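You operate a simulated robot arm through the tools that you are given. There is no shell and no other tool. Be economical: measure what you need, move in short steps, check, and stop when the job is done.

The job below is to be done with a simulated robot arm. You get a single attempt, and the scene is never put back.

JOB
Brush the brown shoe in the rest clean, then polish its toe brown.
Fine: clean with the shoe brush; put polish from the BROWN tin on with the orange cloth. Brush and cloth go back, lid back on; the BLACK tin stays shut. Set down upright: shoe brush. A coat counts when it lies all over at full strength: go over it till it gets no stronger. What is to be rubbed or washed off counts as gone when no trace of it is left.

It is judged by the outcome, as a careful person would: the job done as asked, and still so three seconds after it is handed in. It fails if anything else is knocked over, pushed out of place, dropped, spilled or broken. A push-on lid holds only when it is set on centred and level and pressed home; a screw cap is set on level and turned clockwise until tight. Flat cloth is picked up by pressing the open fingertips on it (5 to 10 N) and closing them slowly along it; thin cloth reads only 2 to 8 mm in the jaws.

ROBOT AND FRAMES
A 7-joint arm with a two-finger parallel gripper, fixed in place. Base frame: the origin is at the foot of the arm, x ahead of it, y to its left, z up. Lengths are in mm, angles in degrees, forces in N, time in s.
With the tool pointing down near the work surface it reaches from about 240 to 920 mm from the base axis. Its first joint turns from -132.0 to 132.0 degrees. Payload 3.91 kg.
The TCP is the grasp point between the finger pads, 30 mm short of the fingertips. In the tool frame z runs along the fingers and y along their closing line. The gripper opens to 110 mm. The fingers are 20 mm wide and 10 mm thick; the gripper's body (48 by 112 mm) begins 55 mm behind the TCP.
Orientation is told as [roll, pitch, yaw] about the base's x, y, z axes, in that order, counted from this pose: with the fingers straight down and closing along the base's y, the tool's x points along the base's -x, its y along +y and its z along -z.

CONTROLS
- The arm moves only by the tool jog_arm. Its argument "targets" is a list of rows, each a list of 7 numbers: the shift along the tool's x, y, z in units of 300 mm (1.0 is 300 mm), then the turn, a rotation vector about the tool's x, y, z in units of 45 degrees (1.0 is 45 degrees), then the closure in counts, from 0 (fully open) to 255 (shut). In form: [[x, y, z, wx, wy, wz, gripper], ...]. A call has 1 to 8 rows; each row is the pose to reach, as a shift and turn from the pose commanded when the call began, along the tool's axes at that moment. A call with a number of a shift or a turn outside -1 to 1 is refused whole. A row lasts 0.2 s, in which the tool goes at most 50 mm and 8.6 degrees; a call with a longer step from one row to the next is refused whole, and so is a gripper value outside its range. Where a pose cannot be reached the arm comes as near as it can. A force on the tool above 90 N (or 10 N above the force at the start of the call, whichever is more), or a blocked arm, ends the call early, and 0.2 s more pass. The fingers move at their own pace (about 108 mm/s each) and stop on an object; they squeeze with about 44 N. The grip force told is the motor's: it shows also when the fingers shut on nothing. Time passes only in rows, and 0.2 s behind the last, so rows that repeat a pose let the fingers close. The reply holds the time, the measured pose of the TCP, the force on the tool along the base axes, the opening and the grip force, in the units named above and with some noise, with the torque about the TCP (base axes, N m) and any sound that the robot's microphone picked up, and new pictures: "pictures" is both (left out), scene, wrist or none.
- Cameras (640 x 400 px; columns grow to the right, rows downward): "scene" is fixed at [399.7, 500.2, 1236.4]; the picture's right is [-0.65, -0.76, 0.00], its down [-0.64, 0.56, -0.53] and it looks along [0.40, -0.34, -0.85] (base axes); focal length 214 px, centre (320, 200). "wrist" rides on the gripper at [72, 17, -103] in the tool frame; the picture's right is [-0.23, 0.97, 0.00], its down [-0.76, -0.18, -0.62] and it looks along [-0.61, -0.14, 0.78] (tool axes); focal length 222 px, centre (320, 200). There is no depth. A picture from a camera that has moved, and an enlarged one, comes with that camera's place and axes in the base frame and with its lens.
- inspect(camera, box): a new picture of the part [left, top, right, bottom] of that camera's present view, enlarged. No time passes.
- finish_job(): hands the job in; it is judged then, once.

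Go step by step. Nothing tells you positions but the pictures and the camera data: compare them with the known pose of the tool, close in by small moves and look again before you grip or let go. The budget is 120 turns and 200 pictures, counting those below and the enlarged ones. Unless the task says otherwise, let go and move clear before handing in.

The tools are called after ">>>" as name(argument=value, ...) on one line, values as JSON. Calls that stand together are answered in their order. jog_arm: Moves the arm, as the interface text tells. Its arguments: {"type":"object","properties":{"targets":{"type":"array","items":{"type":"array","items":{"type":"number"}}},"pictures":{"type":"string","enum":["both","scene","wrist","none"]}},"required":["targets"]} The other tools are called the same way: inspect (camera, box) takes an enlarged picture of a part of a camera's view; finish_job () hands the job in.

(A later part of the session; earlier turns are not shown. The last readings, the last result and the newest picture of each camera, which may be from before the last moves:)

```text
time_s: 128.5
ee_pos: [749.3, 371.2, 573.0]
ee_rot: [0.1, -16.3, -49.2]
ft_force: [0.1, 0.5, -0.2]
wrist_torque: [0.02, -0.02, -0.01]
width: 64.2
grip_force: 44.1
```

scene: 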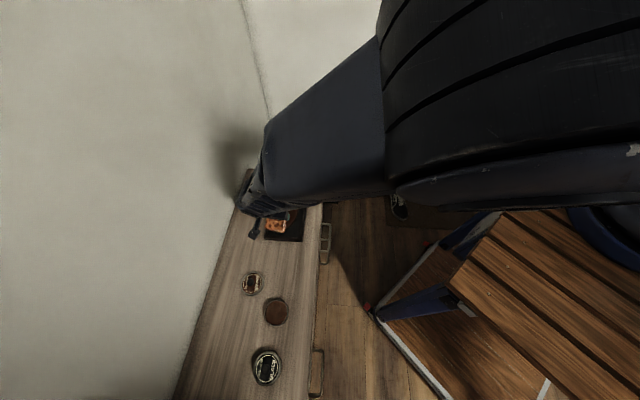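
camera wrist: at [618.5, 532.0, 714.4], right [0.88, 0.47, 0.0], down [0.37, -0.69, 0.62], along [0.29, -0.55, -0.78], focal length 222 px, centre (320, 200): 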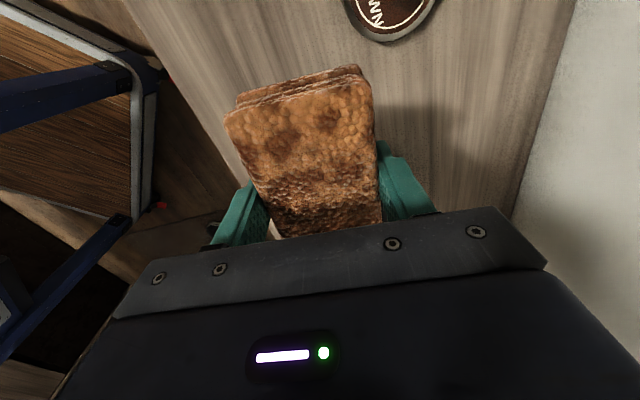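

>>> jog_arm(targets=[[0, 0.01, 0.04, 0, 0, 0, 255], [0, 0.02, 0.075, 0, 0, 0, 255], [0, 0.02, 0.085, 0, 0, 0, 255]], pictures="none")

>>> jog_arm(targets=[[0, 0, 0.007, 0, 0, 0, 255], [0, 0, 0.014, 0, 0, 0, 255]], pictures="none")

>>> jog_arm(targets=[[0, 0, 0.006, 0, 0, 0, 255]], pictures="none")

```text
time_s: 129.3
ee_pos: [757.4, 370.1, 548.1]
ee_rot: [0.1, -16.3, -49.1]
ft_force: [0.2, 0.3, -0.7]
wrist_torque: [0.01, -0.03, -0.01]
width: 63.8
grip_force: 44.4
```

```text
time_s: 129.9
ee_pos: [758.5, 367.2, 544.7]
ee_rot: [0.1, -16.1, -49.1]
ft_force: [0.9, 0.6, 0.7]
wrist_torque: [0.01, 0.0, 0.01]
width: 63.9
grip_force: 44.3
```

```text
time_s: 130.3
ee_pos: [757.8, 368.5, 542.5]
ee_rot: [0.2, -16.2, -49.1]
ft_force: [-1.2, 0.4, 5.3]
wrist_torque: [0.07, 0.26, 0.04]
width: 64.0
grip_force: 44.4
```

Contact. Rubbing: along, then with more toe tilt, then rolled to each side.

>>> jog_arm(targets=[[0.03, 0, 0.006, 0, 0, 0, 255], [0, 0, 0.008, 0, 0, 0, 255], [-0.03, 0, 0.008, 0, 0, 0, 255], [0, 0, 0.008, 0, -0.08, 0, 255], [0.03, 0, 0.008, 0, -0.15, 0, 255], [0, 0, 0.008, 0, -0.15, 0, 255], [-0.03, 0, 0.008, 0, -0.15, 0, 255], [0, 0, 0.008, 0, -0.15, 0, 255]], pictures="none")

>>> jog_arm(targets=[[0.03, 0, 0.0, 0.1, 0, 0, 255], [0, 0.02, 0, 0.2, 0, 0, 255], [-0.03, 0.02, 0.001, 0.25, 0.05, 0, 255], [0, 0.02, 0.002, 0.25, 0.1, 0, 255], [0.03, 0.02, 0.002, 0.25, 0.1, 0, 255], [0, 0.02, 0.003, 0.25, 0.1, 0, 255], [-0.03, 0.02, 0.003, 0.25, 0.1, 0, 255], [0, 0.02, 0.003, 0.2, 0.1, 0, 255]], pictures="none")

>>> jog_arm(targets=[[0.03, -0.02, 0.0, -0.15, 0, 0, 255], [0, -0.03, 0, -0.3, 0, 0, 255], [-0.03, -0.03, 0.0, -0.4, 0.0, 0, 255], [0, -0.03, 0.001, -0.4, 0, 0, 255], [0.03, -0.03, 0.002, -0.4, 0, 0, 255], [0, -0.02, 0.002, -0.3, 0, 0, 255], [-0.03, -0.02, 0.002, -0.2, 0.0, 0, 255], [0, -0.02, 0.002, -0.2, 0, 0, 255]], pictures="none")

>>> jog_arm(targets=[[0, 0, -0.1, 0, 0, 0, 255], [0, -0.05, -0.2, 0, 0, 0, 255], [0, -0.2, -0.22, 0, 0, 0, 255], [0, -0.35, -0.22, 0, 0, 0, 255], [0, -0.5, -0.22, 0, 0, 0, 255], [0, -0.6, -0.22, 0, 0, 0, 255]], pictures="none")

>>> inspect(camera="scene", box=[284, 204, 304, 224])

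>>> inspect(camera="scene", box=[276, 190, 320, 236])

```text
time_s: 132.1
ee_pos: [760.3, 364.6, 540.9]
ee_rot: [0.1, -23.0, -49.2]
ft_force: [5.7, -7.4, 27.6]
wrist_torque: [0.22, 0.8, 0.14]
width: 63.8
grip_force: 44.6
```

```text
time_s: 133.9
ee_pos: [764.8, 369.5, 540.5]
ee_rot: [-8.8, -18.6, -49.6]
ft_force: [2.4, -2.2, 18.5]
wrist_torque: [-0.89, -0.43, 0.11]
width: 63.8
grip_force: 43.5
```

```text
time_s: 134.9
ee_pos: [755.7, 362.9, 544.3]
ee_rot: [8.9, -18.4, -49.5]
ft_force: [-23.6, -8.4, 41.4]
wrist_torque: [-1.31, 1.36, -0.24]
width: 64.1
grip_force: 44.0
stopped in row 5: the force on the tool passed its limit at 96 N (the readings are from after the stop); the commanded pose is now the measured one
```

```text
time_s: 136.3
ee_pos: [607.2, 252.1, 576.0]
ee_rot: [9.1, -18.3, -49.5]
ft_force: [-0.2, 0.8, 0.1]
wrist_torque: [0.03, -0.01, -0.02]
width: 64.2
grip_force: 44.3
```

```text
16.00 times, centred on (294, 214) of scene
camera zoom: at [399.7, 500.2, 1236.4], right [-0.65, -0.76, 0.0], down [-0.64, 0.56, -0.53], along [0.4, -0.34, -0.85], focal length 3432 px, centre (736, -24)
```

zoom: 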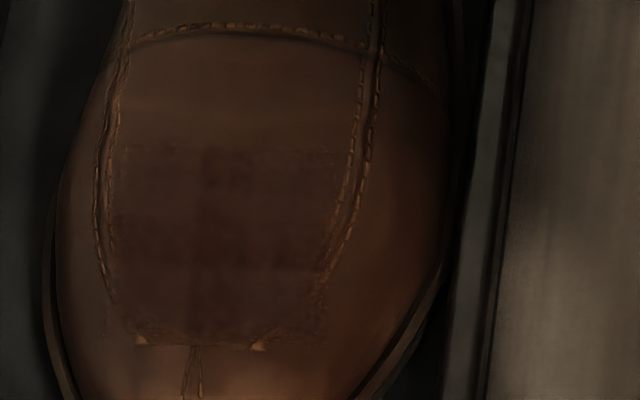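

```text
8.70 times, centred on (298, 213) of scene
camera zoom: at [399.7, 500.2, 1236.4], right [-0.65, -0.76, 0.0], down [-0.64, 0.56, -0.53], along [0.4, -0.34, -0.85], focal length 1865 px, centre (511, 87)
```

zoom: 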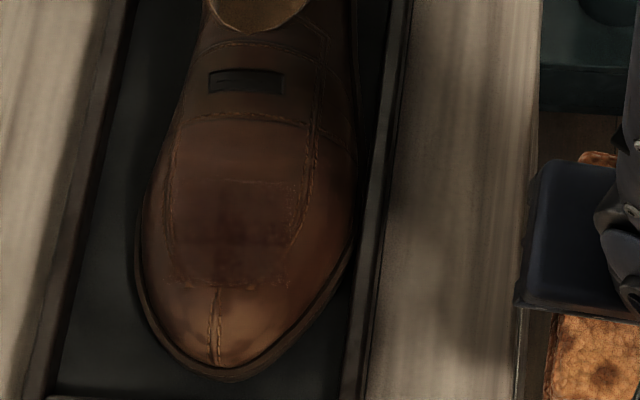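

More even now, but the far side and toe rows are still slightly lighter. Another round, biased there.

>>> jog_arm(targets=[[0, 0.15, -0.02, 0.1, 0, 0, 255], [0, 0.3, -0.02, 0.2, 0.04, 0, 255], [0, 0.45, 0.0, 0.2, 0.04, 0, 255], [0.02, 0.6, 0.05, 0.2, 0.04, 0, 255], [0.02, 0.64, 0.12, 0.2, 0.04, 0, 255], [0.02, 0.64, 0.165, 0.2, 0.04, 0, 255]], pictures="none")

>>> jog_arm(targets=[[0, 0, 0.01, 0, 0, 0, 255], [0, 0, 0.02, 0, 0, 0, 255], [0, 0, 0.03, 0, 0, 0, 255]], pictures="none")

```text
time_s: 137.7
ee_pos: [755.9, 378.0, 556.2]
ee_rot: [0.0, -16.6, -49.4]
ft_force: [1.0, -1.2, -0.5]
wrist_torque: [-0.01, 0.01, 0.03]
width: 64.0
grip_force: 44.3
```

```text
time_s: 138.5
ee_pos: [759.8, 376.4, 549.3]
ee_rot: [0.1, -16.7, -49.3]
ft_force: [-0.4, -0.3, 0.3]
wrist_torque: [0.01, 0.02, -0.03]
width: 64.0
grip_force: 43.9
```

>>> jog_arm(targets=[[0.01, -0.02, 0.01, 0, 0, 0, 255], [0.01, -0.025, 0.018, 0.05, 0, 0, 255], [0.01, -0.025, 0.024, 0.1, 0, 0, 255]], pictures="none")

>>> jog_arm(targets=[[0.03, 0, 0.006, 0.0, 0, 0, 255], [0, 0, 0.009, 0.05, 0, 0, 255], [-0.03, 0, 0.01, 0.1, 0, 0, 255], [0, 0, 0.01, 0.1, 0, 0, 255], [0.03, 0, 0.01, 0.1, 0, 0, 255], [0, 0, 0.01, 0.1, 0, 0, 255], [-0.03, 0, 0.01, 0.1, 0, 0, 255], [0, 0, 0.01, 0.1, 0, 0, 255]], pictures="none")

>>> jog_arm(targets=[[0.03, 0, 0.001, 0, -0.05, 0, 255], [0, 0, 0.001, 0, -0.1, 0, 255], [-0.03, 0, 0.001, 0, -0.1, 0, 255], [0, 0, 0.001, 0, -0.1, 0, 255], [0.03, 0, 0.001, -0.1, -0.1, 0, 255], [0, -0.02, 0.001, -0.1, -0.1, 0, 255], [-0.03, -0.02, 0.001, -0.1, -0.1, 0, 255], [0, -0.02, 0.001, -0.1, -0.1, 0, 255]], pictures="none")

>>> jog_arm(targets=[[0.03, 0, 0.001, 0, 0.05, 0, 255], [0, 0, 0.001, 0, 0.1, 0, 255], [-0.03, 0, 0.001, 0, 0.1, 0, 255], [0, 0, 0.001, 0, 0.1, 0, 255], [0.03, 0, 0.001, -0.1, 0.1, 0, 255], [0, -0.02, 0.001, -0.1, 0.1, 0, 255], [-0.03, -0.02, 0.001, -0.1, 0.1, 0, 255], [0, -0.02, 0.001, -0.1, 0.1, 0, 255]], pictures="none")

>>> jog_arm(targets=[[0, 0, -0.1, 0, 0, 0, 255], [0, -0.05, -0.2, 0, 0, 0, 255], [0, -0.2, -0.22, 0, 0, 0, 255], [0, -0.35, -0.22, 0, 0, 0, 255], [0, -0.5, -0.22, 0, 0, 0, 255], [0, -0.6, -0.22, 0, 0, 0, 255]], pictures="none")

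>>> inspect(camera="scene", box=[284, 204, 304, 224])

>>> inspect(camera="scene", box=[276, 190, 320, 236])

```text
time_s: 139.3
ee_pos: [752.6, 373.3, 540.4]
ee_rot: [-4.6, -16.6, -49.3]
ft_force: [0.1, -1.6, -0.4]
wrist_torque: [0.0, -0.04, 0.01]
width: 63.6
grip_force: 43.5
```

```text
time_s: 141.1
ee_pos: [754.3, 368.7, 539.0]
ee_rot: [-8.8, -16.8, -49.4]
ft_force: [6.5, 7.2, 26.2]
wrist_torque: [-0.98, -0.82, 0.46]
width: 63.9
grip_force: 44.2
```

```text
time_s: 142.9
ee_pos: [746.8, 367.1, 538.7]
ee_rot: [-4.8, -21.1, -48.8]
ft_force: [0.5, -0.3, -0.6]
wrist_torque: [0.03, -0.05, 0.01]
width: 63.7
grip_force: 43.7
```

```text
time_s: 144.7
ee_pos: [743.8, 363.1, 539.0]
ee_rot: [-0.1, -16.6, -49.0]
ft_force: [-0.2, 1.0, -0.3]
wrist_torque: [0.0, 0.01, -0.01]
width: 64.0
grip_force: 44.1
```

```text
time_s: 146.1
ee_pos: [594.9, 259.1, 602.0]
ee_rot: [0.0, -16.6, -49.0]
ft_force: [0.3, 0.5, -0.5]
wrist_torque: [-0.01, -0.01, 0.03]
width: 64.1
grip_force: 44.6
```

```text
16.00 times, centred on (294, 214) of scene
camera zoom: at [399.7, 500.2, 1236.4], right [-0.65, -0.76, 0.0], down [-0.64, 0.56, -0.53], along [0.4, -0.34, -0.85], focal length 3432 px, centre (736, -24)
```

zoom: 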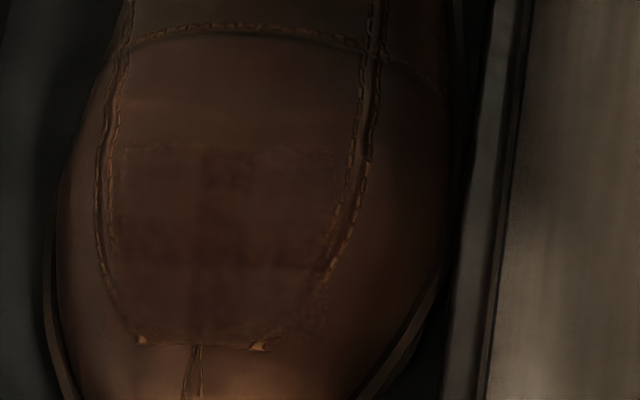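

```text
8.70 times, centred on (298, 213) of scene
camera zoom: at [399.7, 500.2, 1236.4], right [-0.65, -0.76, 0.0], down [-0.64, 0.56, -0.53], along [0.4, -0.34, -0.85], focal length 1865 px, centre (511, 87)
```

zoom: 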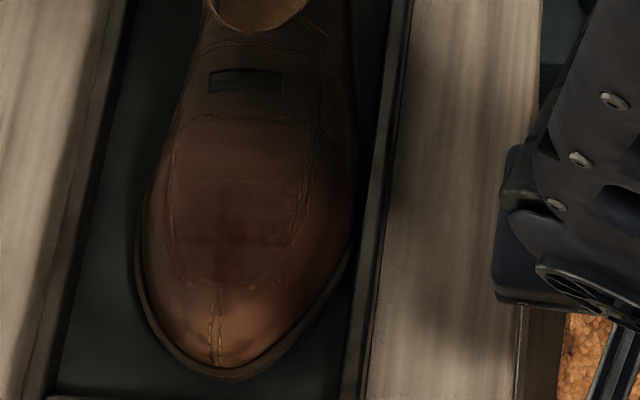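

The toe-side row remains a bit lighter. One more pass centred toeward with more tilt.

>>> jog_arm(targets=[[0, 0.15, 0, 0, 0, 0, 255], [0, 0.3, 0, 0, 0, 0, 255], [0.02, 0.45, 0.02, 0, 0, 0, 255], [0.04, 0.58, 0.07, 0, -0.05, 0, 255], [0.042, 0.625, 0.15, 0, -0.09, 0, 255], [0.042, 0.625, 0.2, 0, -0.09, 0, 255]], pictures="none")

>>> jog_arm(targets=[[0, 0, 0.008, 0, 0, 0, 255], [0, 0, 0.016, 0, 0, 0, 255]], pictures="none")

>>> jog_arm(targets=[[0, 0, 0.007, 0, 0, 0, 255], [0, 0, 0.014, 0, 0, 0, 255]], pictures="none")

```text
time_s: 147.5
ee_pos: [739.8, 378.4, 540.8]
ee_rot: [0.0, -20.7, -48.8]
ft_force: [-0.6, -0.4, 0.5]
wrist_torque: [0.01, -0.03, 0.01]
width: 63.9
grip_force: 43.6
```

```text
time_s: 148.1
ee_pos: [740.3, 376.2, 536.1]
ee_rot: [-0.1, -20.7, -48.9]
ft_force: [0.2, 0.0, 0.2]
wrist_torque: [-0.01, 0.03, 0.0]
width: 64.0
grip_force: 44.0
```

```text
time_s: 148.7
ee_pos: [741.4, 376.4, 534.9]
ee_rot: [-0.1, -20.6, -49.0]
ft_force: [-13.6, 0.4, 35.7]
wrist_torque: [0.14, 0.95, 0.03]
width: 63.9
grip_force: 44.0
```

>>> jog_arm(targets=[[-0.03, 0, -0.002, 0, 0.05, 0, 255], [-0.06, 0, -0.002, 0, 0.08, 0, 255], [-0.03, 0, 0, 0, 0.08, 0, 255], [0, 0, 0.001, 0, 0.08, 0, 255], [-0.03, 0, 0.001, 0, 0.1, 0, 255], [-0.06, 0, 0, 0, 0.1, 0, 255], [-0.03, 0, 0.002, 0, 0.1, 0, 255], [0, 0, 0.002, 0, 0.1, 0, 255]], pictures="none")

>>> jog_arm(targets=[[-0.03, 0, 0.001, 0.1, 0, 0, 255], [-0.05, 0.01, 0.001, 0.15, 0, 0, 255], [-0.02, 0.01, 0.003, 0.15, 0, 0, 255], [-0.05, 0.01, 0.002, 0.15, 0, 0, 255], [-0.02, 0, 0.003, 0, 0, 0, 255], [-0.05, -0.01, 0.002, -0.15, 0, 0, 255], [-0.02, -0.01, 0.003, -0.15, 0, 0, 255], [-0.05, 0, 0.001, 0, 0, 0, 255]], pictures="none")

>>> jog_arm(targets=[[0.02, 0, 0.003, 0, -0.04, 0, 255], [0.05, 0, 0.003, 0, -0.04, 0, 255], [0.02, 0, 0.003, 0, 0, 0, 255], [-0.01, 0, 0.002, 0, 0, 0, 255], [0.02, 0.01, 0.003, 0, 0, 0, 255], [0.04, 0, 0.003, 0, -0.04, 0, 255], [0.01, -0.01, 0.003, 0, 0, 0, 255], [-0.01, 0, 0.002, 0, 0, 0, 255]], pictures="none")

>>> jog_arm(targets=[[0, 0, -0.1, 0, 0, 0, 255], [0, -0.05, -0.2, 0, 0, 0, 255], [0, -0.2, -0.22, 0, 0, 0, 255], [0, -0.35, -0.22, 0, 0, 0, 255], [0, -0.5, -0.22, 0, 0, 0, 255], [0, -0.65, -0.22, 0, 0, 0, 255]], pictures="none")

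>>> inspect(camera="scene", box=[284, 204, 304, 224])

>>> inspect(camera="scene", box=[276, 190, 320, 236])

```text
time_s: 150.5
ee_pos: [743.9, 374.1, 534.4]
ee_rot: [0.1, -16.3, -49.2]
ft_force: [9.9, -13.8, 36.5]
wrist_torque: [-0.1, 0.51, 0.18]
width: 63.7
grip_force: 44.4
```

```text
time_s: 152.1
ee_pos: [746.0, 367.5, 537.9]
ee_rot: [6.8, -16.2, -49.1]
ft_force: [-24.4, -8.2, 40.3]
wrist_torque: [-1.35, 1.4, -0.38]
width: 64.3
grip_force: 43.5
stopped in row 7: the force on the tool passed its limit at 98 N (the readings are from after the stop); the commanded pose is now the measured one
```

```text
time_s: 152.6
ee_pos: [744.2, 369.2, 536.2]
ee_rot: [6.8, -18.4, -49.3]
ft_force: [-21.9, -10.1, 38.5]
wrist_torque: [-0.77, 1.47, -0.09]
width: 64.0
grip_force: 44.2
stopped in row 2: the force on the tool passed its limit at 99 N (the readings are from after the stop); the commanded pose is now the measured one
```

```text
time_s: 154.0
ee_pos: [584.8, 248.4, 574.6]
ee_rot: [6.9, -18.4, -49.3]
ft_force: [-1.1, 0.2, -0.9]
wrist_torque: [-0.01, -0.02, -0.01]
width: 64.0
grip_force: 44.1
```

```text
16.00 times, centred on (294, 214) of scene
camera zoom: at [399.7, 500.2, 1236.4], right [-0.65, -0.76, 0.0], down [-0.64, 0.56, -0.53], along [0.4, -0.34, -0.85], focal length 3432 px, centre (736, -24)
```

zoom: 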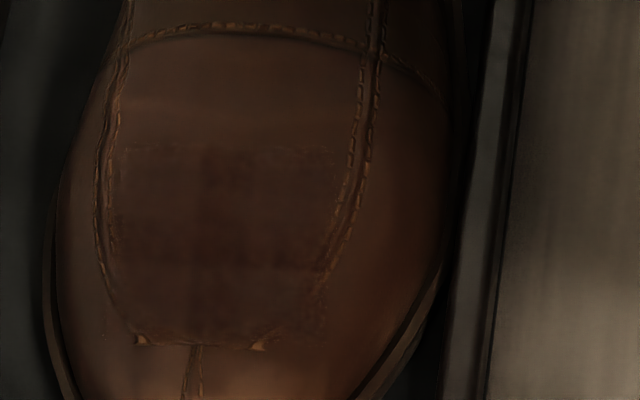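

```text
8.70 times, centred on (298, 213) of scene
camera zoom: at [399.7, 500.2, 1236.4], right [-0.65, -0.76, 0.0], down [-0.64, 0.56, -0.53], along [0.4, -0.34, -0.85], focal length 1865 px, centre (511, 87)
```

zoom: 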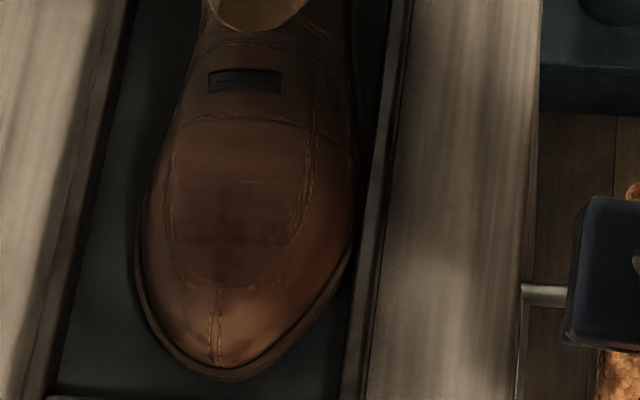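

The arm's shadow makes it hard to judge. I'll level the tool and place the wrist camera closer for a better look.

>>> jog_arm(targets=[[-0.03, 0.05, -0.05, 0.07, 0.15, 0, 255], [-0.05, 0.1, -0.1, 0.14, 0.3, 0, 255], [-0.08, 0.15, -0.15, 0.153, 0.41, 0, 255]], pictures="wrist")

>>> inspect(camera="wrist", box=[440, 0, 640, 160])

>>> inspect(camera="scene", box=[276, 190, 320, 236])

```text
time_s: 154.8
ee_pos: [620.8, 269.5, 629.5]
ee_rot: [-0.3, 0.0, -48.2]
ft_force: [-0.8, 0.0, -0.1]
wrist_torque: [-0.02, 0.0, -0.02]
width: 63.9
grip_force: 44.0
camera wrist: at [586.2, 335.4, 733.5], right [0.88, 0.48, -0.01], down [0.38, -0.69, 0.62], along [0.29, -0.55, -0.78], focal length 222 px, centre (320, 200)
```

wrist: 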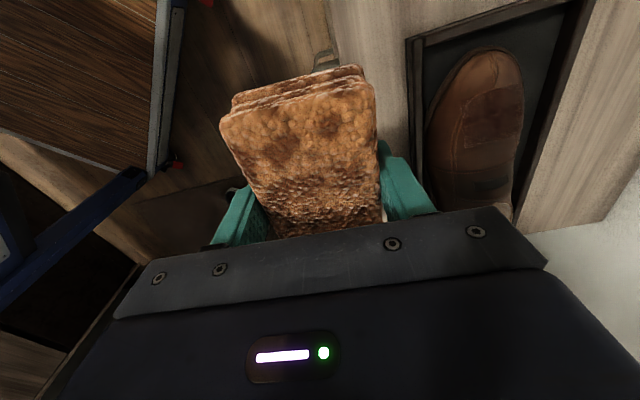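

```text
2.50 times, centred on (540, 80) of wrist
camera zoom: at [586.2, 335.4, 733.5], right [0.88, 0.48, -0.01], down [0.38, -0.69, 0.62], along [0.29, -0.55, -0.78], focal length 555 px, centre (-230, 500)
```

zoom: 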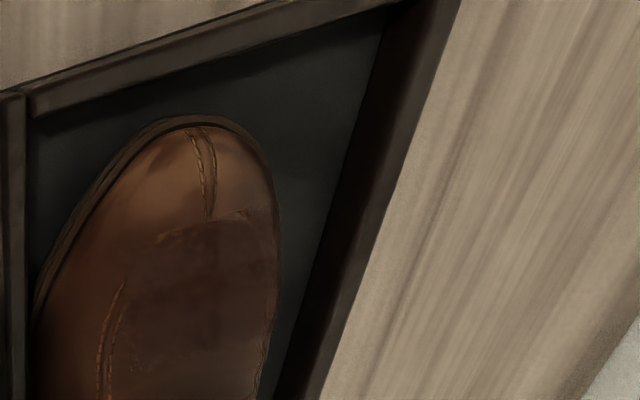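

```text
8.70 times, centred on (298, 213) of scene
camera zoom: at [399.7, 500.2, 1236.4], right [-0.65, -0.76, 0.0], down [-0.64, 0.56, -0.53], along [0.4, -0.34, -0.85], focal length 1865 px, centre (511, 87)
```

zoom: 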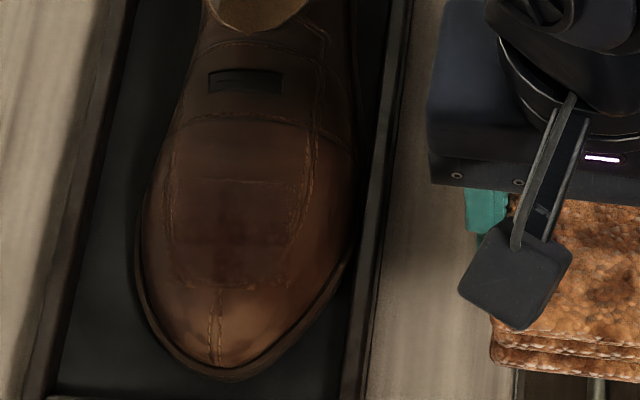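

>>> inspect(camera="wrist", box=[455, 75, 535, 165])

>>> inspect(camera="scene", box=[284, 206, 302, 224])

```text
4.44 times, centred on (495, 120) of wrist
camera zoom: at [586.2, 335.4, 733.5], right [0.88, 0.48, -0.01], down [0.38, -0.69, 0.62], along [0.29, -0.55, -0.78], focal length 987 px, centre (-458, 556)
```

zoom: 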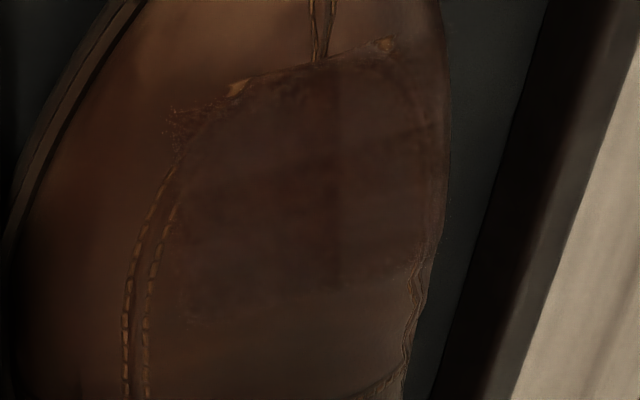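

```text
16.00 times, centred on (293, 215) of scene
camera zoom: at [399.7, 500.2, 1236.4], right [-0.65, -0.76, 0.0], down [-0.64, 0.56, -0.53], along [0.4, -0.34, -0.85], focal length 3432 px, centre (752, -40)
```

zoom: 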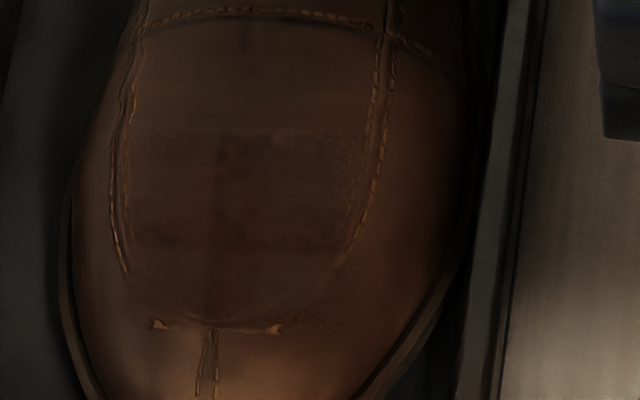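

Nearly even; the far (+u) half still looks a touch lighter. One more firm pass on that half.

>>> jog_arm(targets=[[-0.01, 0.14, 0, 0, 0, -0.01, 255], [-0.02, 0.29, 0, 0, 0, 0.01, 255], [-0.03, 0.43, 0, 0, 0, 0.02, 255], [-0.048, 0.575, 0, 0, 0, 0.02, 255], [-0.048, 0.575, 0.1, 0, 0, 0.02, 255], [-0.048, 0.575, 0.2, 0, 0, 0.02, 255]], pictures="none")

>>> jog_arm(targets=[[0, 0, 0.0, 0, -0.18, 0, 255], [0, 0, 0.03, 0.08, -0.36, 0, 255], [0, 0, 0.07, 0.15, -0.37, 0, 255]], pictures="none")

>>> jog_arm(targets=[[0, 0, 0.008, 0, 0, 0, 255], [0, 0, 0.016, 0, 0, 0, 255]], pictures="none")

```text
time_s: 156.2
ee_pos: [757.5, 371.4, 570.7]
ee_rot: [-0.2, 0.0, -49.1]
ft_force: [0.4, -0.2, -0.3]
wrist_torque: [-0.01, -0.01, 0.0]
width: 63.9
grip_force: 44.0
```

```text
refused: row 2 steps farther than a row can; nothing moved
```

```text
time_s: 156.8
ee_pos: [756.3, 371.0, 563.6]
ee_rot: [-0.3, 0.1, -49.2]
ft_force: [0.5, -0.2, 0.3]
wrist_torque: [-0.01, 0.01, 0.0]
width: 63.9
grip_force: 44.5
```

>>> jog_arm(targets=[[0, 0, 0.0, 0, -0.18, 0, 255], [0, 0, 0.0, 0.07, -0.34, 0, 255], [0, 0, 0.02, 0.15, -0.37, 0, 255], [0, 0, 0.04, 0.15, -0.37, 0, 255]], pictures="none")

>>> jog_arm(targets=[[0, 0, 0.01, 0, 0, 0, 255], [0, 0, 0.02, 0, 0, 0, 255]], pictures="none")

>>> jog_arm(targets=[[0, 0, 0.007, 0, 0, 0, 255], [0, 0, 0.014, 0, 0, 0, 255]], pictures="none")

```text
time_s: 157.8
ee_pos: [757.4, 374.2, 550.6]
ee_rot: [-7.2, -16.6, -48.1]
ft_force: [0.4, -0.1, 0.2]
wrist_torque: [-0.01, 0.01, 0.01]
width: 64.0
grip_force: 43.8
```

```text
time_s: 158.4
ee_pos: [757.7, 370.3, 547.2]
ee_rot: [-7.1, -16.6, -48.1]
ft_force: [-1.1, -0.7, -0.2]
wrist_torque: [0.0, 0.01, 0.02]
width: 64.0
grip_force: 44.4
```

```text
time_s: 159.0
ee_pos: [758.4, 370.1, 542.3]
ee_rot: [-7.1, -16.6, -48.1]
ft_force: [0.0, -1.2, 0.0]
wrist_torque: [0.0, 0.0, 0.01]
width: 63.9
grip_force: 44.0
```

>>> jog_arm(targets=[[0, 0.01, 0.007, 0, 0, 0, 255], [0, 0.02, 0.012, 0, 0, 0, 255]], pictures="none")

>>> jog_arm(targets=[[0.0, 0, 0.006, 0, 0, 0, 255]], pictures="none")

```text
time_s: 159.6
ee_pos: [762.2, 372.2, 537.2]
ee_rot: [-7.3, -16.6, -48.1]
ft_force: [-0.4, -0.3, -0.5]
wrist_torque: [-0.01, 0.0, 0.0]
width: 63.8
grip_force: 44.0
```

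```text
time_s: 160.0
ee_pos: [763.6, 372.6, 537.6]
ee_rot: [-7.2, -16.5, -48.0]
ft_force: [-4.7, 1.9, 10.9]
wrist_torque: [-0.52, -0.18, -0.13]
width: 64.0
grip_force: 44.0
```

>>> jog_arm(targets=[[0.03, 0, 0.006, 0, -0.03, 0, 255], [0.05, 0, 0.008, 0, -0.03, 0, 255], [0.02, 0, 0.007, 0, -0.03, 0, 255], [0, 0, 0.006, 0, -0.03, 0, 255], [0.03, 0, 0.008, 0, -0.03, 0, 255], [0.05, 0, 0.009, 0, -0.03, 0, 255], [0.02, 0, 0.008, 0, -0.03, 0, 255], [0, 0, 0.007, 0, -0.03, 0, 255]], pictures="none")

>>> jog_arm(targets=[[0.03, 0, 0.003, -0.05, 0, 0, 255], [0.05, 0, 0.003, -0.05, 0, 0, 255], [0.02, 0, 0.003, -0.05, 0, 0, 255], [0, 0, 0.003, -0.05, 0, 0, 255], [0.03, -0.02, 0.003, -0.1, 0, 0, 255], [0.05, -0.02, 0.003, -0.1, 0, 0, 255], [0.02, -0.02, 0.003, -0.1, 0, 0, 255], [0, -0.02, 0.002, -0.1, 0, 0, 255]], pictures="none")

>>> jog_arm(targets=[[0, 0, -0.1, 0, 0, 0, 255], [0, -0.05, -0.2, 0.0, 0.12, 0, 255], [0, -0.2, -0.23, 0, 0.25, 0, 255], [0, -0.35, -0.23, 0, 0.38, 0, 255], [0, -0.5, -0.23, 0, 0.38, 0, 255]], pictures="wrist")

>>> inspect(camera="wrist", box=[440, 20, 560, 165])

>>> inspect(camera="scene", box=[280, 200, 312, 232])

```text
time_s: 161.8
ee_pos: [759.8, 375.4, 533.8]
ee_rot: [-7.2, -17.7, -48.0]
ft_force: [-41.1, 23.7, 49.3]
wrist_torque: [-0.56, 1.99, -1.43]
width: 64.1
grip_force: 44.1
```

```text
time_s: 162.2
ee_pos: [757.8, 374.6, 535.7]
ee_rot: [-5.3, -18.1, -48.0]
ft_force: [-23.0, -9.0, 40.0]
wrist_torque: [-1.0, 1.78, -0.23]
width: 64.2
grip_force: 44.1
stopped in row 2: the force on the tool passed its limit at 95 N (the readings are from after the stop); the commanded pose is now the measured one
```

```text
time_s: 163.4
ee_pos: [638.1, 298.7, 611.8]
ee_rot: [-4.9, -1.1, -49.4]
ft_force: [0.1, -0.2, 0.2]
wrist_torque: [-0.04, 0.03, -0.06]
width: 64.0
grip_force: 43.8
camera wrist: at [609.7, 371.8, 713.3], right [0.89, 0.46, -0.08], down [0.39, -0.65, 0.65], along [0.24, -0.61, -0.76], focal length 222 px, centre (320, 200)
```

wrist: 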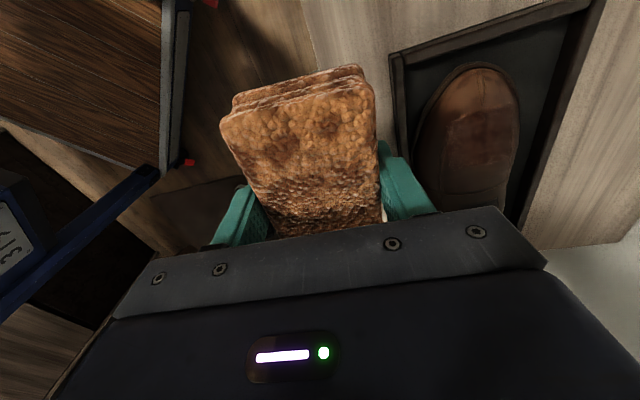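

```text
2.76 times, centred on (500, 92) of wrist
camera zoom: at [609.7, 371.8, 713.3], right [0.89, 0.46, -0.08], down [0.39, -0.65, 0.65], along [0.24, -0.61, -0.76], focal length 613 px, centre (-177, 497)
```

zoom: 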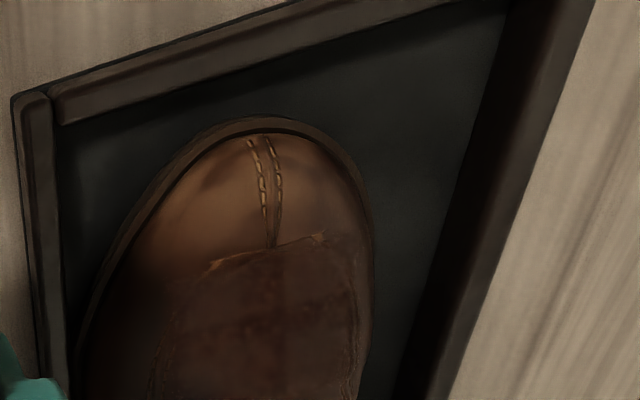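

```text
12.50 times, centred on (296, 216) of scene
camera zoom: at [399.7, 500.2, 1236.4], right [-0.65, -0.76, 0.0], down [-0.64, 0.56, -0.53], along [0.4, -0.34, -0.85], focal length 2681 px, centre (620, 0)
```

zoom: 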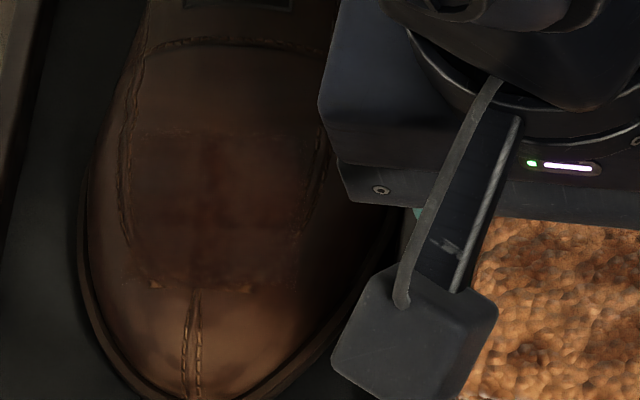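

The coat looks nearly uniform. To be sure it's at full strength I'll reload once more and do a final full round, then compare.

>>> jog_arm(targets=[[0.12, 0.04, 0, -0.109, 0.024, 0, 255], [0.25, 0.08, 0, -0.109, 0.024, 0, 255], [0.38, 0.125, 0, -0.109, 0.024, 0, 255], [0.51, 0.17, 0, -0.109, 0.024, 0, 255], [0.64, 0.215, 0, -0.109, 0.024, 0, 255], [0.78, 0.265, 0, -0.109, 0.024, 0, 255], [0.92, 0.314, 0, -0.109, 0.024, 0, 255]], pictures="none")

```text
time_s: 165.1
ee_pos: [531.7, 567.2, 599.2]
ee_rot: [-0.1, 0.0, -49.6]
ft_force: [0.8, 0.6, -0.1]
wrist_torque: [0.03, 0.04, 0.01]
width: 64.1
grip_force: 44.0
```

>>> jog_arm(targets=[[0, 0, 0.1, 0, 0, 0, 255], [0.01, -0.001, 0.2, 0, 0, 0, 255], [0.01, -0.001, 0.245, 0, 0, 0, 255]], pictures="none")

>>> jog_arm(targets=[[0, 0, 0.007, 0, 0, 0, 255], [0, 0, 0.012, 0, 0, 0, 255]], pictures="none")

>>> jog_arm(targets=[[0, 0, 0.006, 0, 0, 0, 255]], pictures="none")

```text
time_s: 165.8
ee_pos: [528.1, 571.0, 525.2]
ee_rot: [0.0, 0.0, -49.8]
ft_force: [0.0, 0.0, -0.1]
wrist_torque: [0.01, 0.03, -0.01]
width: 64.0
grip_force: 43.4
```

```text
time_s: 166.4
ee_pos: [528.1, 571.4, 523.0]
ee_rot: [0.0, 0.0, -49.7]
ft_force: [-0.6, -2.2, 6.3]
wrist_torque: [-0.06, -0.01, 0.03]
width: 63.9
grip_force: 44.6
```

```text
time_s: 166.8
ee_pos: [528.5, 572.1, 522.4]
ee_rot: [0.1, 0.0, -49.7]
ft_force: [-3.1, -9.6, 33.6]
wrist_torque: [-0.56, 0.32, 0.01]
width: 64.0
grip_force: 43.9
```

>>> jog_arm(targets=[[0, 0, 0.002, 0, 0, 0, 255], [0, 0, 0.002, 0, 0, 0, 255], [0, 0, -0.1, 0, 0, 0, 255], [0, 0, -0.2, 0, 0, 0, 255]], pictures="wrist")

```text
time_s: 167.8
ee_pos: [524.2, 571.3, 579.3]
ee_rot: [-0.2, 0.0, -49.6]
ft_force: [0.5, -0.1, -0.2]
wrist_torque: [0.02, -0.01, -0.04]
width: 63.9
grip_force: 44.1
camera wrist: at [492.1, 638.3, 683.9], right [0.89, 0.46, 0.0], down [0.36, -0.69, 0.62], along [0.28, -0.55, -0.78], focal length 222 px, centre (320, 200)
```

wrist: 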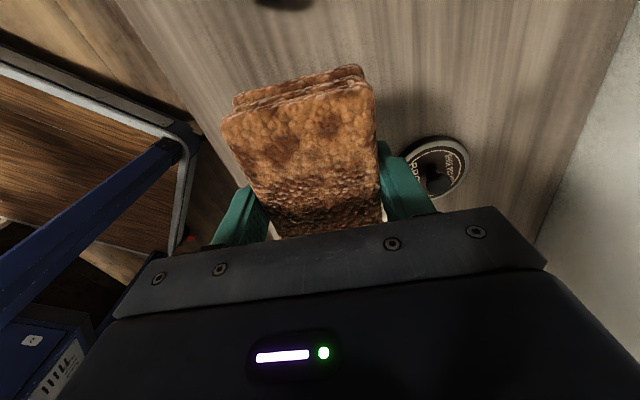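

The cloth doesn't look freshly loaded — the fingertips probably rest on the rim. I'll instead dip the pad's protruding end into the polish by tilting it.

>>> jog_arm(targets=[[-0.134, 0, -0.03, 0, 0, 0, 255], [-0.134, 0, -0.03, 0, -0.18, 0, 255], [-0.134, 0, 0.0, 0, -0.36, 0, 255], [-0.134, 0, 0.08, 0, -0.36, 0, 255]], pictures="wrist")

>>> inspect(camera="wrist", box=[200, 20, 440, 200])

```text
time_s: 168.8
ee_pos: [552.9, 541.1, 556.5]
ee_rot: [0.0, -16.2, -49.8]
ft_force: [0.1, 0.2, 0.4]
wrist_torque: [0.03, 0.03, -0.01]
width: 63.9
grip_force: 44.4
camera wrist: at [503.1, 627.7, 635.2], right [0.88, 0.46, 0.06], down [0.23, -0.54, 0.81], along [0.41, -0.7, -0.58], focal length 222 px, centre (320, 200)
```

wrist: 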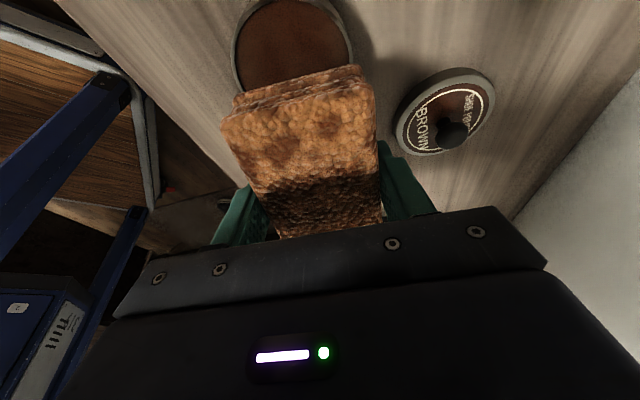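

```text
2.22 times, centred on (320, 110) of wrist
camera zoom: at [503.1, 627.7, 635.2], right [0.88, 0.46, 0.06], down [0.23, -0.54, 0.81], along [0.41, -0.7, -0.58], focal length 494 px, centre (320, 400)
```

zoom: 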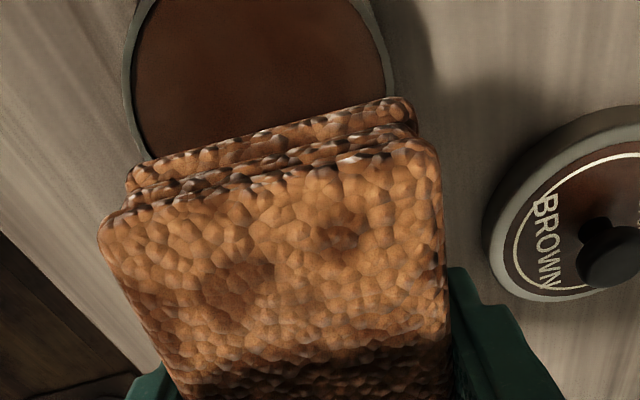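

>>> jog_arm(targets=[[0.02, 0, 0.03, 0, 0, 0, 255], [0.03, 0, 0.055, 0, 0, 0, 255]], pictures="none")

>>> jog_arm(targets=[[0, 0, 0.008, 0, 0, 0, 255], [0, 0, 0.015, 0, 0, 0, 255]], pictures="none")

>>> jog_arm(targets=[[0, 0, 0.007, 0, 0, 0, 255]], pictures="wrist")

```text
time_s: 169.4
ee_pos: [550.5, 543.0, 536.5]
ee_rot: [-0.1, -16.1, -49.6]
ft_force: [-0.4, -0.1, -0.7]
wrist_torque: [0.0, 0.01, 0.01]
width: 64.1
grip_force: 43.5
```

```text
time_s: 170.1
ee_pos: [551.2, 542.4, 531.8]
ee_rot: [-0.2, -16.3, -49.6]
ft_force: [-0.6, 0.5, -0.7]
wrist_torque: [0.0, 0.0, 0.0]
width: 63.9
grip_force: 43.3
```

```text
time_s: 170.4
ee_pos: [551.1, 542.2, 529.7]
ee_rot: [-0.2, -16.2, -49.5]
ft_force: [-0.2, 0.4, -0.3]
wrist_torque: [0.01, 0.0, 0.0]
width: 63.7
grip_force: 44.0
camera wrist: at [501.1, 628.7, 610.6], right [0.88, 0.46, 0.06], down [0.23, -0.54, 0.81], along [0.41, -0.7, -0.58], focal length 222 px, centre (320, 200)
```

wrist: 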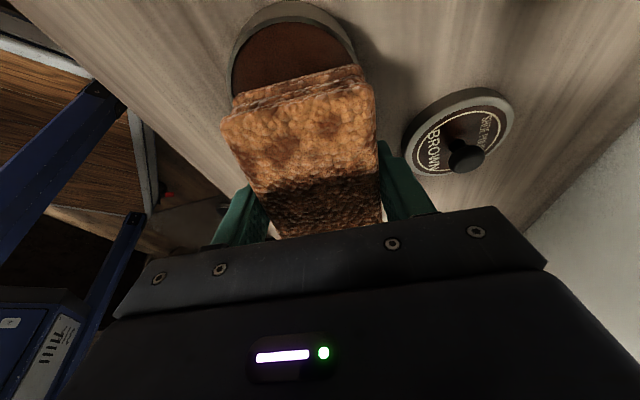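

>>> jog_arm(targets=[[0.005, 0, 0.006, 0, 0, 0, 255], [0.008, 0, 0.012, 0, 0, 0, 255]], pictures="none")

>>> jog_arm(targets=[[0, 0, 0.006, 0, 0, 0, 255]], pictures="none")

>>> jog_arm(targets=[[0, 0, 0.005, 0, 0, 0, 255]], pictures="none")

```text
time_s: 171.1
ee_pos: [549.4, 543.0, 526.7]
ee_rot: [-0.1, -16.1, -49.6]
ft_force: [-0.4, 0.4, 0.3]
wrist_torque: [-0.03, 0.01, 0.05]
width: 63.9
grip_force: 44.1
```

```text
time_s: 171.4
ee_pos: [550.9, 544.0, 525.7]
ee_rot: [0.0, -16.3, -49.6]
ft_force: [-2.1, -2.1, 8.9]
wrist_torque: [0.22, 0.38, 0.16]
width: 64.1
grip_force: 43.6
```

```text
time_s: 171.8
ee_pos: [550.0, 543.7, 525.6]
ee_rot: [0.1, -16.1, -49.6]
ft_force: [-4.3, 0.1, 19.7]
wrist_torque: [0.66, 0.8, 0.15]
width: 64.0
grip_force: 43.7
```

Contact at the pad's end, inside the tin. I'll lift and check the cloth.

>>> jog_arm(targets=[[0, 0, 0.002, 0, 0, 0, 255], [0, 0, 0.002, 0, 0, 0, 255], [0, 0, -0.1, 0, 0, 0, 255], [0, 0, -0.2, 0, 0, 0, 255]], pictures="wrist")

>>> inspect(camera="wrist", box=[200, 20, 440, 200])

```text
time_s: 172.8
ee_pos: [538.9, 555.0, 580.3]
ee_rot: [0.0, -16.3, -49.6]
ft_force: [0.4, -0.1, -0.4]
wrist_torque: [-0.05, 0.02, -0.01]
width: 63.9
grip_force: 44.0
camera wrist: at [489.5, 641.6, 659.4], right [0.88, 0.46, 0.06], down [0.23, -0.54, 0.81], along [0.41, -0.7, -0.58], focal length 222 px, centre (320, 200)
```

wrist: 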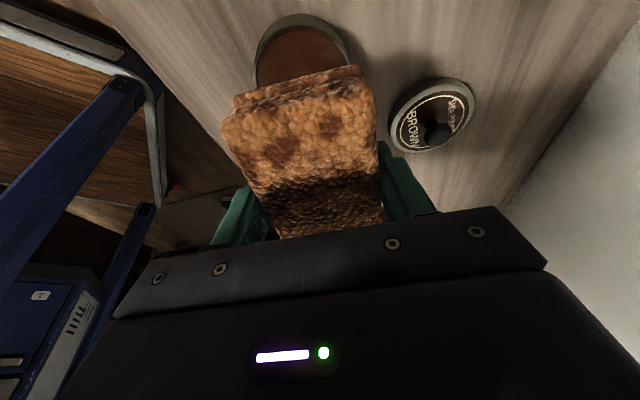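

```text
2.22 times, centred on (320, 110) of wrist
camera zoom: at [489.5, 641.6, 659.4], right [0.88, 0.46, 0.06], down [0.23, -0.54, 0.81], along [0.41, -0.7, -0.58], focal length 494 px, centre (320, 400)
```

zoom: 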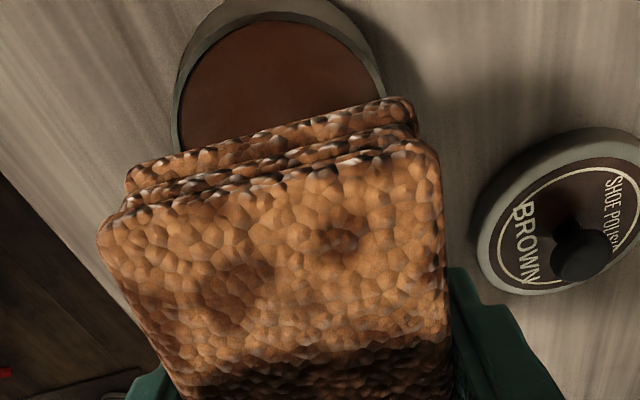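

The stain is darker, so it took up polish. Back to the shoe for the final round.

>>> jog_arm(targets=[[-0.12, 0.02, 0.02, 0, 0, 0, 255], [-0.25, 0.04, 0.05, 0, 0, 0, 255], [-0.38, 0.06, 0.09, 0, 0, 0, 255], [-0.51, 0.08, 0.13, 0, 0, 0, 255], [-0.64, 0.1, 0.17, 0, 0, 0, 255], [-0.77, 0.11, 0.21, 0, 0, 0, 255], [-0.89, 0.12, 0.26, 0, 0, 0, 255], [-0.89, 0.12, 0.28, 0, 0, 0, 255]], pictures="none")

>>> jog_arm(targets=[[0, 0, 0.02, 0, 0, 0, 255], [0, 0, 0.04, 0, 0, 0, 255]], pictures="none")

```text
time_s: 174.7
ee_pos: [747.4, 365.8, 576.2]
ee_rot: [-0.1, -16.2, -49.7]
ft_force: [1.4, -0.2, -0.9]
wrist_torque: [-0.03, 0.02, 0.01]
width: 63.9
grip_force: 44.1
```

```text
time_s: 175.2
ee_pos: [750.9, 363.4, 565.0]
ee_rot: [-0.1, -16.2, -49.6]
ft_force: [-0.4, -0.4, -1.2]
wrist_torque: [-0.02, 0.0, 0.0]
width: 63.9
grip_force: 43.8
```

>>> jog_arm(targets=[[0, 0.01, 0.04, 0, 0, 0, 255], [0, 0.01, 0.065, 0, 0, 0, 255], [0, 0.01, 0.075, 0, 0, 0, 255]], pictures="none")

>>> jog_arm(targets=[[0, 0, 0.007, 0, 0, 0, 255], [0, 0, 0.013, 0, 0, 0, 255]], pictures="none")

>>> jog_arm(targets=[[0, 0, 0.007, 0, 0, 0, 255]], pictures="none")

```text
time_s: 176.1
ee_pos: [756.8, 361.2, 542.4]
ee_rot: [0.1, -16.2, -49.5]
ft_force: [-6.7, 0.8, 15.7]
wrist_torque: [-0.6, -0.41, -0.22]
width: 63.9
grip_force: 44.2
```

```text
time_s: 176.7
ee_pos: [757.3, 361.3, 539.5]
ee_rot: [0.1, -16.1, -49.6]
ft_force: [-9.8, 10.8, 29.4]
wrist_torque: [-0.77, -0.52, -0.06]
width: 64.2
grip_force: 43.9
```

```text
time_s: 177.1
ee_pos: [758.8, 361.3, 538.1]
ee_rot: [0.1, -16.1, -49.6]
ft_force: [-15.8, 15.2, 46.5]
wrist_torque: [-0.12, 0.3, -0.27]
width: 63.8
grip_force: 44.0
```

Well seated. Rubbing.

>>> jog_arm(targets=[[0.03, 0, -0.004, 0, 0, 0, 255], [0, 0, -0.003, 0, 0, 0, 255], [-0.03, 0, -0.003, 0, 0, 0, 255], [0, 0, -0.003, 0, 0, 0, 255], [0.03, 0, -0.002, 0, 0, 0, 255], [0, 0, -0.002, 0, 0, 0, 255], [-0.03, 0, -0.002, 0, 0, 0, 255], [0.03, 0, -0.002, 0, 0, 0, 255]], pictures="none")

>>> jog_arm(targets=[[-0.02, 0.01, 0.001, 0.06, 0, 0, 255], [0.02, 0.015, 0.001, 0.1, 0, 0, 255], [-0.02, 0.015, 0.001, 0.1, 0, 0, 255], [0.02, 0.015, 0.001, 0.1, 0, 0, 255], [-0.02, 0, 0.0, 0, 0, 0, 255], [0.02, -0.01, 0.0, -0.08, 0, 0, 255], [-0.02, -0.01, 0.0, -0.08, 0, 0, 255], [0.02, -0.01, 0, -0.08, 0, 0, 255]], pictures="none")

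>>> jog_arm(targets=[[0.03, 0, 0.001, 0.08, -0.05, 0, 255], [0.06, 0.01, 0.002, 0.08, -0.09, 0, 255], [0.03, 0.01, 0.002, 0.08, -0.09, 0, 255], [0.06, 0.0, 0.003, 0.08, -0.09, 0, 255], [0.03, 0.01, 0.003, 0.16, -0.09, 0, 255], [0.06, 0.01, 0.003, 0.16, -0.09, 0, 255], [0.03, 0.01, 0.002, 0.1, -0.05, 0, 255], [0, 0.0, 0.001, 0.08, 0, 0, 255]], pictures="none")

>>> jog_arm(targets=[[0, 0, -0.1, 0, 0, 0, 255], [0, -0.05, -0.2, 0, 0.12, 0, 255], [0, -0.2, -0.23, 0, 0.25, 0, 255], [0, -0.35, -0.23, 0, 0.36, 0, 255], [0, -0.47, -0.23, 0, 0.36, 0, 255]], pictures="wrist")

>>> inspect(camera="wrist", box=[440, 20, 560, 165])

>>> inspect(camera="scene", box=[280, 200, 312, 232])

```text
time_s: 178.8
ee_pos: [753.4, 363.3, 536.9]
ee_rot: [0.0, -16.4, -49.8]
ft_force: [5.8, -12.5, 30.3]
wrist_torque: [0.38, 0.65, 0.23]
width: 63.9
grip_force: 44.0
```

```text
time_s: 180.7
ee_pos: [747.4, 364.5, 535.0]
ee_rot: [3.7, -16.4, -49.8]
ft_force: [-1.7, -24.1, 71.7]
wrist_torque: [-2.14, 1.35, 0.21]
width: 63.8
grip_force: 43.8
```

```text
time_s: 182.4
ee_pos: [747.0, 367.8, 530.8]
ee_rot: [-0.1, -16.1, -49.6]
ft_force: [-0.8, 12.8, 10.0]
wrist_torque: [0.12, -0.05, 0.12]
width: 64.0
grip_force: 44.0
```

```text
time_s: 183.7
ee_pos: [625.2, 292.7, 597.6]
ee_rot: [0.1, 0.1, -49.6]
ft_force: [0.1, -0.2, 0.5]
wrist_torque: [-0.01, -0.04, 0.0]
width: 64.2
grip_force: 44.1
camera wrist: at [592.3, 358.3, 701.6], right [0.89, 0.46, 0.0], down [0.36, -0.7, 0.62], along [0.28, -0.55, -0.78], focal length 222 px, centre (320, 200)
```

wrist: 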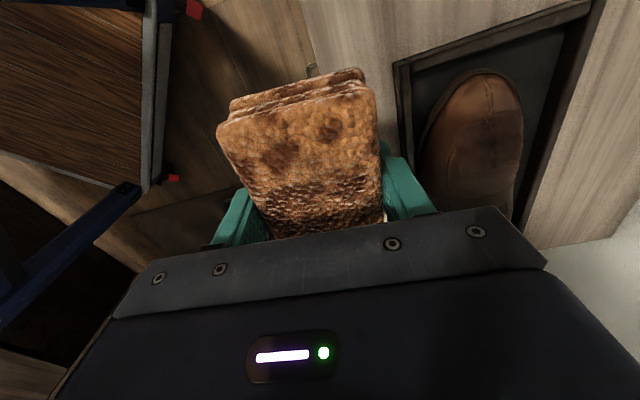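

```text
2.76 times, centred on (500, 92) of wrist
camera zoom: at [592.3, 358.3, 701.6], right [0.89, 0.46, 0.0], down [0.36, -0.7, 0.62], along [0.28, -0.55, -0.78], focal length 613 px, centre (-177, 497)
```

zoom: 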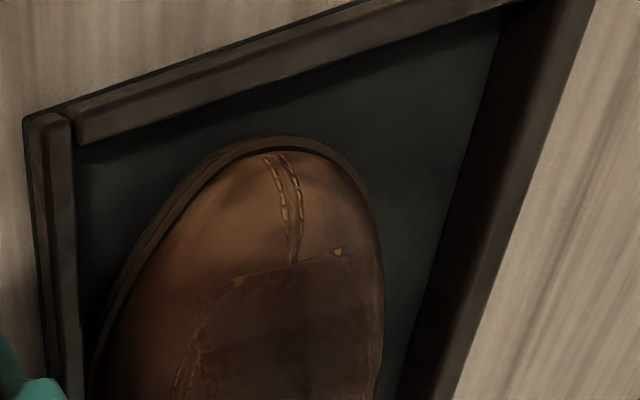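

```text
12.50 times, centred on (296, 216) of scene
camera zoom: at [399.7, 500.2, 1236.4], right [-0.65, -0.76, 0.0], down [-0.64, 0.56, -0.53], along [0.4, -0.34, -0.85], focal length 2681 px, centre (620, 0)
```

zoom: 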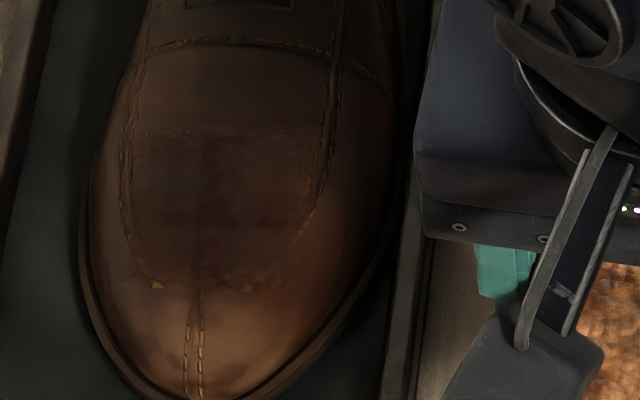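

Even and dark now. One last pass on the toe-side row for certainty.

>>> jog_arm(targets=[[-0.02, 0.13, 0, 0, 0, 0, 255], [-0.04, 0.27, 0, 0, 0, 0, 255], [-0.05, 0.4, 0, 0, -0.1, 0, 255], [-0.055, 0.475, 0.03, 0, -0.25, 0, 255], [-0.055, 0.475, 0.1, 0, -0.39, 0, 255], [-0.055, 0.475, 0.17, 0, -0.39, 0, 255]], pictures="none")

>>> jog_arm(targets=[[0, 0, 0.015, 0, 0, 0, 255], [0, 0, 0.03, 0, 0, 0, 255]], pictures="none")

```text
time_s: 185.1
ee_pos: [745.5, 370.2, 548.0]
ee_rot: [0.1, -17.6, -49.7]
ft_force: [0.0, 0.6, 0.1]
wrist_torque: [0.01, 0.04, 0.0]
width: 63.7
grip_force: 44.3
```

```text
time_s: 185.7
ee_pos: [747.9, 369.4, 537.5]
ee_rot: [0.1, -17.5, -49.7]
ft_force: [0.0, -0.1, -0.1]
wrist_torque: [-0.01, 0.02, -0.02]
width: 64.1
grip_force: 44.1
```

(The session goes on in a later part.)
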